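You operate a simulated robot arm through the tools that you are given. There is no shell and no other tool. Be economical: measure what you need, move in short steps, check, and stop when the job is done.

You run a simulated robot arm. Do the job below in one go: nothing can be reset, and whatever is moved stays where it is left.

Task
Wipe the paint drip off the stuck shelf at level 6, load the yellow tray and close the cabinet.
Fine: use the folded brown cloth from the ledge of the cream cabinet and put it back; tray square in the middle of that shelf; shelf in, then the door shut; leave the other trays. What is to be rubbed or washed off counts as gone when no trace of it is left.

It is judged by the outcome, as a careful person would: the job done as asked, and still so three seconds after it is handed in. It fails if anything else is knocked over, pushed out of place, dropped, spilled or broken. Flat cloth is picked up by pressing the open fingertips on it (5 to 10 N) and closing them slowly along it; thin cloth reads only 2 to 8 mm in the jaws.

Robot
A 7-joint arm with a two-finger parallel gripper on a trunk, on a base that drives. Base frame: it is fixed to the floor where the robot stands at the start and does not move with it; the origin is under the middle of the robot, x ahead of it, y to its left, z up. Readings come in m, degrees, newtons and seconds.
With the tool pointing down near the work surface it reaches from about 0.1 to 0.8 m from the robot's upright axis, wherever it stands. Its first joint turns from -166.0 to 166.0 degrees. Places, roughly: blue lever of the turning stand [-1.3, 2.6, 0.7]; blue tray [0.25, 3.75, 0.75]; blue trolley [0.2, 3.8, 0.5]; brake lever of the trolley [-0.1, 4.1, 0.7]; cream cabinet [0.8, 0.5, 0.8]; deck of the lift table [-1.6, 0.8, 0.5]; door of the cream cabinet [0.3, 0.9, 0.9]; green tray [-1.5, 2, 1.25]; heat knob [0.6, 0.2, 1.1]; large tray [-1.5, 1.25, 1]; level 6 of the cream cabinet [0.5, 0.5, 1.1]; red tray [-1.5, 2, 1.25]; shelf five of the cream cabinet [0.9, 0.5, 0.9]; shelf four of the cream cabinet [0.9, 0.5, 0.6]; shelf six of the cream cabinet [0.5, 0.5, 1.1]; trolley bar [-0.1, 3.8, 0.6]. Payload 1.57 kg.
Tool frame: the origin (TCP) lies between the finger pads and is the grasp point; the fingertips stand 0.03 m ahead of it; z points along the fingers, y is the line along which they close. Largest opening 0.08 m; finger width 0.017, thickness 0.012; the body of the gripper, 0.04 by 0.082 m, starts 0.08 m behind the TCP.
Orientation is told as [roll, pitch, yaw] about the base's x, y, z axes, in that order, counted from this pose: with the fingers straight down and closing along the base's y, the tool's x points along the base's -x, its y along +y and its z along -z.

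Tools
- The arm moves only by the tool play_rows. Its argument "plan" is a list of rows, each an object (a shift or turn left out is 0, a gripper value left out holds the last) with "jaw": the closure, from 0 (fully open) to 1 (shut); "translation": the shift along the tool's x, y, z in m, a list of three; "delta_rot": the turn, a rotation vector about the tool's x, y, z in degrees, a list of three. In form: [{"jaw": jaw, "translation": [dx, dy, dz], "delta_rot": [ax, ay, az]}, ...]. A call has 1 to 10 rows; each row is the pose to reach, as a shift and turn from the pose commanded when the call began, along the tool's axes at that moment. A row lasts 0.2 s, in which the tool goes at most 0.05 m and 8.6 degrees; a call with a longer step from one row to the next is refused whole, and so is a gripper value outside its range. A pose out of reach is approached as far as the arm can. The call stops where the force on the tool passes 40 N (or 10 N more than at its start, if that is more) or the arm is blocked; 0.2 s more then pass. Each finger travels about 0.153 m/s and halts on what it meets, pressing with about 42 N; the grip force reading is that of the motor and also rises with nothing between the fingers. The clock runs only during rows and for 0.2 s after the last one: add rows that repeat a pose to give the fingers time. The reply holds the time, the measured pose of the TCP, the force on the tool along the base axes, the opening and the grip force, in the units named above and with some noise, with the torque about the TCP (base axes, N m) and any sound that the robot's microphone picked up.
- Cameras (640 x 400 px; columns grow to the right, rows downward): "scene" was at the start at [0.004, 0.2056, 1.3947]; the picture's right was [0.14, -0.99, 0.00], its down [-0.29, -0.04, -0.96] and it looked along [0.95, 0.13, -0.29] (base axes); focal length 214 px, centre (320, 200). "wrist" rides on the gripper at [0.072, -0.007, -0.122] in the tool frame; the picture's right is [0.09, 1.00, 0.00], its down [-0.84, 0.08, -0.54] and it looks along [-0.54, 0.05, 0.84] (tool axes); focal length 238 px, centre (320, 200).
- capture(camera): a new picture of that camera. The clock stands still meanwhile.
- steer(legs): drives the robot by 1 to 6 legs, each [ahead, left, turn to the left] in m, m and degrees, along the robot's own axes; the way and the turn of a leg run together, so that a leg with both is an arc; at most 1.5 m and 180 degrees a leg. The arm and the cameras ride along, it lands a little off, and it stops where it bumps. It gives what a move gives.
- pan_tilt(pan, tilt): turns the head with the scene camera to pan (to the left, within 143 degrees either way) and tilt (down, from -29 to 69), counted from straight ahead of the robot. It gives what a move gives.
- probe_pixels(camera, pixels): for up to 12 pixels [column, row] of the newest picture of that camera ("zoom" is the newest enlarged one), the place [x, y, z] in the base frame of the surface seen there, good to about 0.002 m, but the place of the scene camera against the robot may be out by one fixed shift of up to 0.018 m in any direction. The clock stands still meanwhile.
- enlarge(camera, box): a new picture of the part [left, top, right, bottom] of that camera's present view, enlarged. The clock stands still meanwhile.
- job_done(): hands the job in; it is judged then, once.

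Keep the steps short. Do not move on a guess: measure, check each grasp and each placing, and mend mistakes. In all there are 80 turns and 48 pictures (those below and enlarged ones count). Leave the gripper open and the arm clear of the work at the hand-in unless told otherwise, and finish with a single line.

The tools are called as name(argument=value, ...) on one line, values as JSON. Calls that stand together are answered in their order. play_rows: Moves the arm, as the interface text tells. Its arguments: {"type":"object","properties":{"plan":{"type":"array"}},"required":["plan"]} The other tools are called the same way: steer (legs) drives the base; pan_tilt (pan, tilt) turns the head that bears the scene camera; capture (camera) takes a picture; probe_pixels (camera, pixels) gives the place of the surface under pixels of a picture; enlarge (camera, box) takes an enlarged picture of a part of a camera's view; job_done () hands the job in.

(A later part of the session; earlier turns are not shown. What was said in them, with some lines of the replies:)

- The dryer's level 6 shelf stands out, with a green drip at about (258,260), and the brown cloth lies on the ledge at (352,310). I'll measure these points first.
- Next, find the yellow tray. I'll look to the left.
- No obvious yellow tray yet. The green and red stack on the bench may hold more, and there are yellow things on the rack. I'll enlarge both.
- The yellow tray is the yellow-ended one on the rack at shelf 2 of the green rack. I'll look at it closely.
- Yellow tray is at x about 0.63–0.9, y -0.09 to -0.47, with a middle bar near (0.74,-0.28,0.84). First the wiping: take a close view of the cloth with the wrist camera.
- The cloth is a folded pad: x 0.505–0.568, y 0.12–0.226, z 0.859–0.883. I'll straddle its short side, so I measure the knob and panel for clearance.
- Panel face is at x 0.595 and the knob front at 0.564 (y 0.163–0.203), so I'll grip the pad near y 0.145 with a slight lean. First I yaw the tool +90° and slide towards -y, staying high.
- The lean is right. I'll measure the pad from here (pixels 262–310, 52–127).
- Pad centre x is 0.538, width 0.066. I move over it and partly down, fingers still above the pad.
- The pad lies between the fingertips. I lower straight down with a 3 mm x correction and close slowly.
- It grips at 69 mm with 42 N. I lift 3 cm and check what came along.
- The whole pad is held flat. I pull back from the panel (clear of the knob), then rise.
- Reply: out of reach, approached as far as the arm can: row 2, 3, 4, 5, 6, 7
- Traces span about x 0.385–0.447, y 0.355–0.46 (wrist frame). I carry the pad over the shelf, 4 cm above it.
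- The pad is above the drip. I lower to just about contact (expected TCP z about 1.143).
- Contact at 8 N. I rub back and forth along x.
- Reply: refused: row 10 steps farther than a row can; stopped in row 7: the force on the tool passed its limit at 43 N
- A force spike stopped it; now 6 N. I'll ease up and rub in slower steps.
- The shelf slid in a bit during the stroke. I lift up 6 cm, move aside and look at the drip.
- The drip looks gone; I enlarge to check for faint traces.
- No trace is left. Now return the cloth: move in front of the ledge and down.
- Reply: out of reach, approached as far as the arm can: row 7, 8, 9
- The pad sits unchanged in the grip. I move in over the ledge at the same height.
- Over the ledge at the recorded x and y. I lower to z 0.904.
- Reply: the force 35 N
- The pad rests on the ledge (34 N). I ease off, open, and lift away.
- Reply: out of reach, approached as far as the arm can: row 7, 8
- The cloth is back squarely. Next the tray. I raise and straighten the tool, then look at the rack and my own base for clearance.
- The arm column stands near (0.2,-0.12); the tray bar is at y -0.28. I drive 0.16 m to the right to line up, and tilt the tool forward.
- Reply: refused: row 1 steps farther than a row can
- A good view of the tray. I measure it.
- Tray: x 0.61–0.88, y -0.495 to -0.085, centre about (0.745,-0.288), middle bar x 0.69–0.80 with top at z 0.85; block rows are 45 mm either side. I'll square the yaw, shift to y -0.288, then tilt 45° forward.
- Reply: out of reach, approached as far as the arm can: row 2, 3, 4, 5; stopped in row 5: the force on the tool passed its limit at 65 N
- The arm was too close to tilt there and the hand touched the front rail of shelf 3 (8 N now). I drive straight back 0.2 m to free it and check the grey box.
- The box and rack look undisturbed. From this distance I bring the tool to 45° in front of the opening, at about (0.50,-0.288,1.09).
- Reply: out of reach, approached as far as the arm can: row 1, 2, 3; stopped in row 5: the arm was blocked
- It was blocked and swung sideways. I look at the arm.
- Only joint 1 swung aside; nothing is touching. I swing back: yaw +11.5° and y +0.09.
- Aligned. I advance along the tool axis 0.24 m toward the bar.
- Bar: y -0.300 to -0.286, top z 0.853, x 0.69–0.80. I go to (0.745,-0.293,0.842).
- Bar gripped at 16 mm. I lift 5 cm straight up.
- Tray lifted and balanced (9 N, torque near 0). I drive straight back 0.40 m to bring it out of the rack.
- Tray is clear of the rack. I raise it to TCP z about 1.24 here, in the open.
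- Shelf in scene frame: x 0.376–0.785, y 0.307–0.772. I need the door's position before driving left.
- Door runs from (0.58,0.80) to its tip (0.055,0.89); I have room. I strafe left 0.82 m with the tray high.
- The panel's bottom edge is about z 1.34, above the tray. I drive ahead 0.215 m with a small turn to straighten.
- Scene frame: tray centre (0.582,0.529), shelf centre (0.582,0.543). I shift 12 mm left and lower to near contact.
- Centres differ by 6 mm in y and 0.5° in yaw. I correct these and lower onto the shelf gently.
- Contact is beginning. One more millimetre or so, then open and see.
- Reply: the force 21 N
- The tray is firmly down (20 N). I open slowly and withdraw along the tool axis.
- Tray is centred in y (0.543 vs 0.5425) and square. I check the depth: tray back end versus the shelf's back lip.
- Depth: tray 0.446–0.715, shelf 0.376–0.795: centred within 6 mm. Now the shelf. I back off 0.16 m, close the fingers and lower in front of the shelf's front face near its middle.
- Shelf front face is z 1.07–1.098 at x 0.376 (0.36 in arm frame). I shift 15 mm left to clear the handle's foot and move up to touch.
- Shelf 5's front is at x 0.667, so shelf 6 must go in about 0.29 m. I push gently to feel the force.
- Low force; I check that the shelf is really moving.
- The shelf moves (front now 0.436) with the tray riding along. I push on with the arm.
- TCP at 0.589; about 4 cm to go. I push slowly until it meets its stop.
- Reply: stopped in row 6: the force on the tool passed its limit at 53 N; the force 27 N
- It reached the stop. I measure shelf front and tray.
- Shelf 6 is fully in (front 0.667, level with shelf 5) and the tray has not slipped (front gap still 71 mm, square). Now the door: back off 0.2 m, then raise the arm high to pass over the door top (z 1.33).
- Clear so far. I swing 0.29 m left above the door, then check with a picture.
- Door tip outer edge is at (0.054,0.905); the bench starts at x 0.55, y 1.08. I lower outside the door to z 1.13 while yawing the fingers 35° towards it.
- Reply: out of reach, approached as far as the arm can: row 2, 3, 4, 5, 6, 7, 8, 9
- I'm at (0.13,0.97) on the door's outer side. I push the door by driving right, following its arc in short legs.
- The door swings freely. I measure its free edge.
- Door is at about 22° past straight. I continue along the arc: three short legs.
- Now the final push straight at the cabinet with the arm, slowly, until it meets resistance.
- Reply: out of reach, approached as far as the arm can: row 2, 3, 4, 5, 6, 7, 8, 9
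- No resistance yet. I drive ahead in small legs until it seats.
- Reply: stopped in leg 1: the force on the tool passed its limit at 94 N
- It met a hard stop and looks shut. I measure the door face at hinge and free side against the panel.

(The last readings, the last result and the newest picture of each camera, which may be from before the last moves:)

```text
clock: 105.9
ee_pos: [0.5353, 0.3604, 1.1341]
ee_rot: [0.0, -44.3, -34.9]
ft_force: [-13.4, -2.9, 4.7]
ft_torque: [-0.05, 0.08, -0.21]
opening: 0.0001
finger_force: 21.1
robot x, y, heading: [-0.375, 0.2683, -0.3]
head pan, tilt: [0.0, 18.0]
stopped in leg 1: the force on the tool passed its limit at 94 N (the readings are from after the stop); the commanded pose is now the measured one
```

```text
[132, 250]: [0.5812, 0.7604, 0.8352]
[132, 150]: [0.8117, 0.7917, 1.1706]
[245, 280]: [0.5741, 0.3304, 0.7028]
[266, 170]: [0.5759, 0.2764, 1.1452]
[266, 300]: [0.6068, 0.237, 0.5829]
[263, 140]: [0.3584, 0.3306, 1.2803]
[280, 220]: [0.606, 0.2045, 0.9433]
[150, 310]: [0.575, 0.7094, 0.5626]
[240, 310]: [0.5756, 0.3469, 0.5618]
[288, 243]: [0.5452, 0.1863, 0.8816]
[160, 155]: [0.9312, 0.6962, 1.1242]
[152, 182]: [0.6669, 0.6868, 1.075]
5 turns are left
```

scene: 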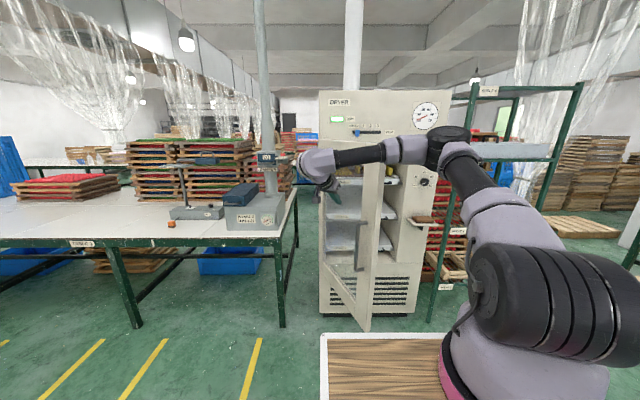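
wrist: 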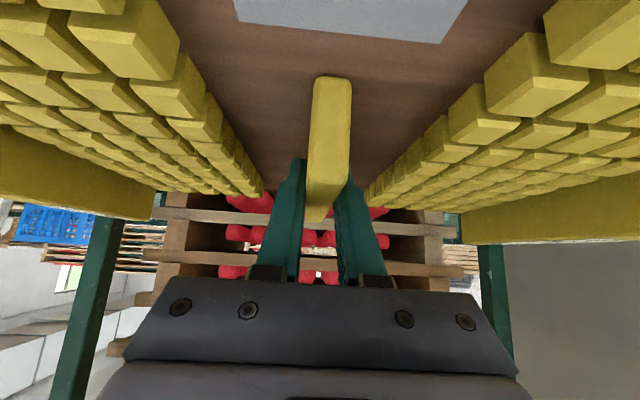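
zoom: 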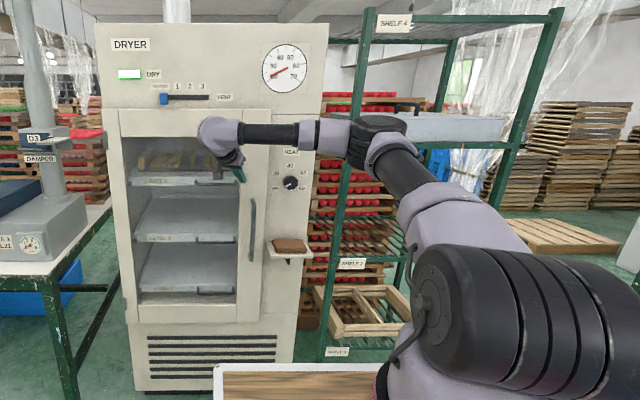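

The door face lies parallel at x 0.575 across its width: shut. I back off 0.2 m, open the gripper, and take a last look.

steer(legs=[[-0.2, 0, 0]])

play_rows(plan=[{"jaw": 0}, {"jaw": 0}, {"jaw": 0}, {"jaw": 0}, {"jaw": 0}, {"jaw": 0}])

enlarge(camera="scene", box=[160, 60, 480, 360])

probe_pixels(camera="zoom", pixels=[[200, 280], [250, 280], [255, 290], [190, 285], [300, 235]])

```text
clock: 107.5
ee_pos: [0.3342, 0.3659, 1.1326]
ee_rot: [0.1, -44.3, -34.6]
ft_force: [0.2, -0.1, 0.5]
ft_torque: [0.01, -0.01, 0.03]
opening: 0.0
finger_force: 21.7
robot x, y, heading: [-0.5721, 0.2724, -0.1]
head pan, tilt: [0.0, 18.0]
```

```text
clock: 108.9
ee_pos: [0.3347, 0.3669, 1.1323]
ee_rot: [0.1, -44.3, -34.7]
ft_force: [1.1, 0.8, -0.3]
ft_torque: [-0.01, 0.0, 0.01]
opening: 0.08
finger_force: 0.1
robot x, y, heading: [-0.574, 0.2726, -0.2]
head pan, tilt: [0.0, 18.0]
```

```text
1.33 times, centred on (320, 210) of scene
```

zoom: 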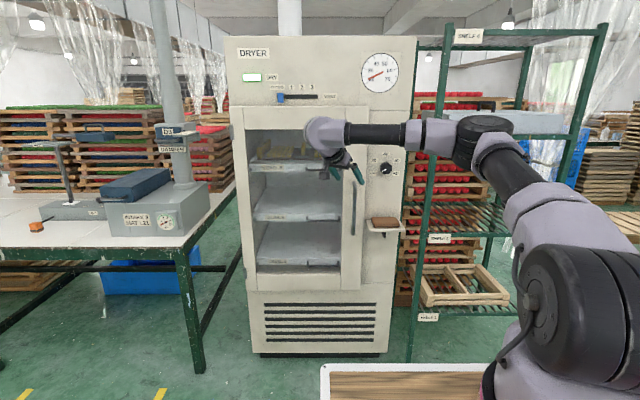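

```text
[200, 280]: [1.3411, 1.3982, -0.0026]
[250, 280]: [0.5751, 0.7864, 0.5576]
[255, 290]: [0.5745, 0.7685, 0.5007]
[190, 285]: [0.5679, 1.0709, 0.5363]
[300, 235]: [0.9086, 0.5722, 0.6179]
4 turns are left
```

The door stays shut, the cloth is on its ledge, the tray is in on level 6, and the open gripper stands clear. I hand in.

job_done()

```text
The job is handed in.
```

The drip is wiped off with no trace left, the cloth is back on its ledge, the yellow tray sits square in the middle of the level 6 shelf (within about 6 mm), the shelf is in, and the door is shut; on the way the hand briefly touched the rack's shelf 3 rail, and nothing there looked moved.
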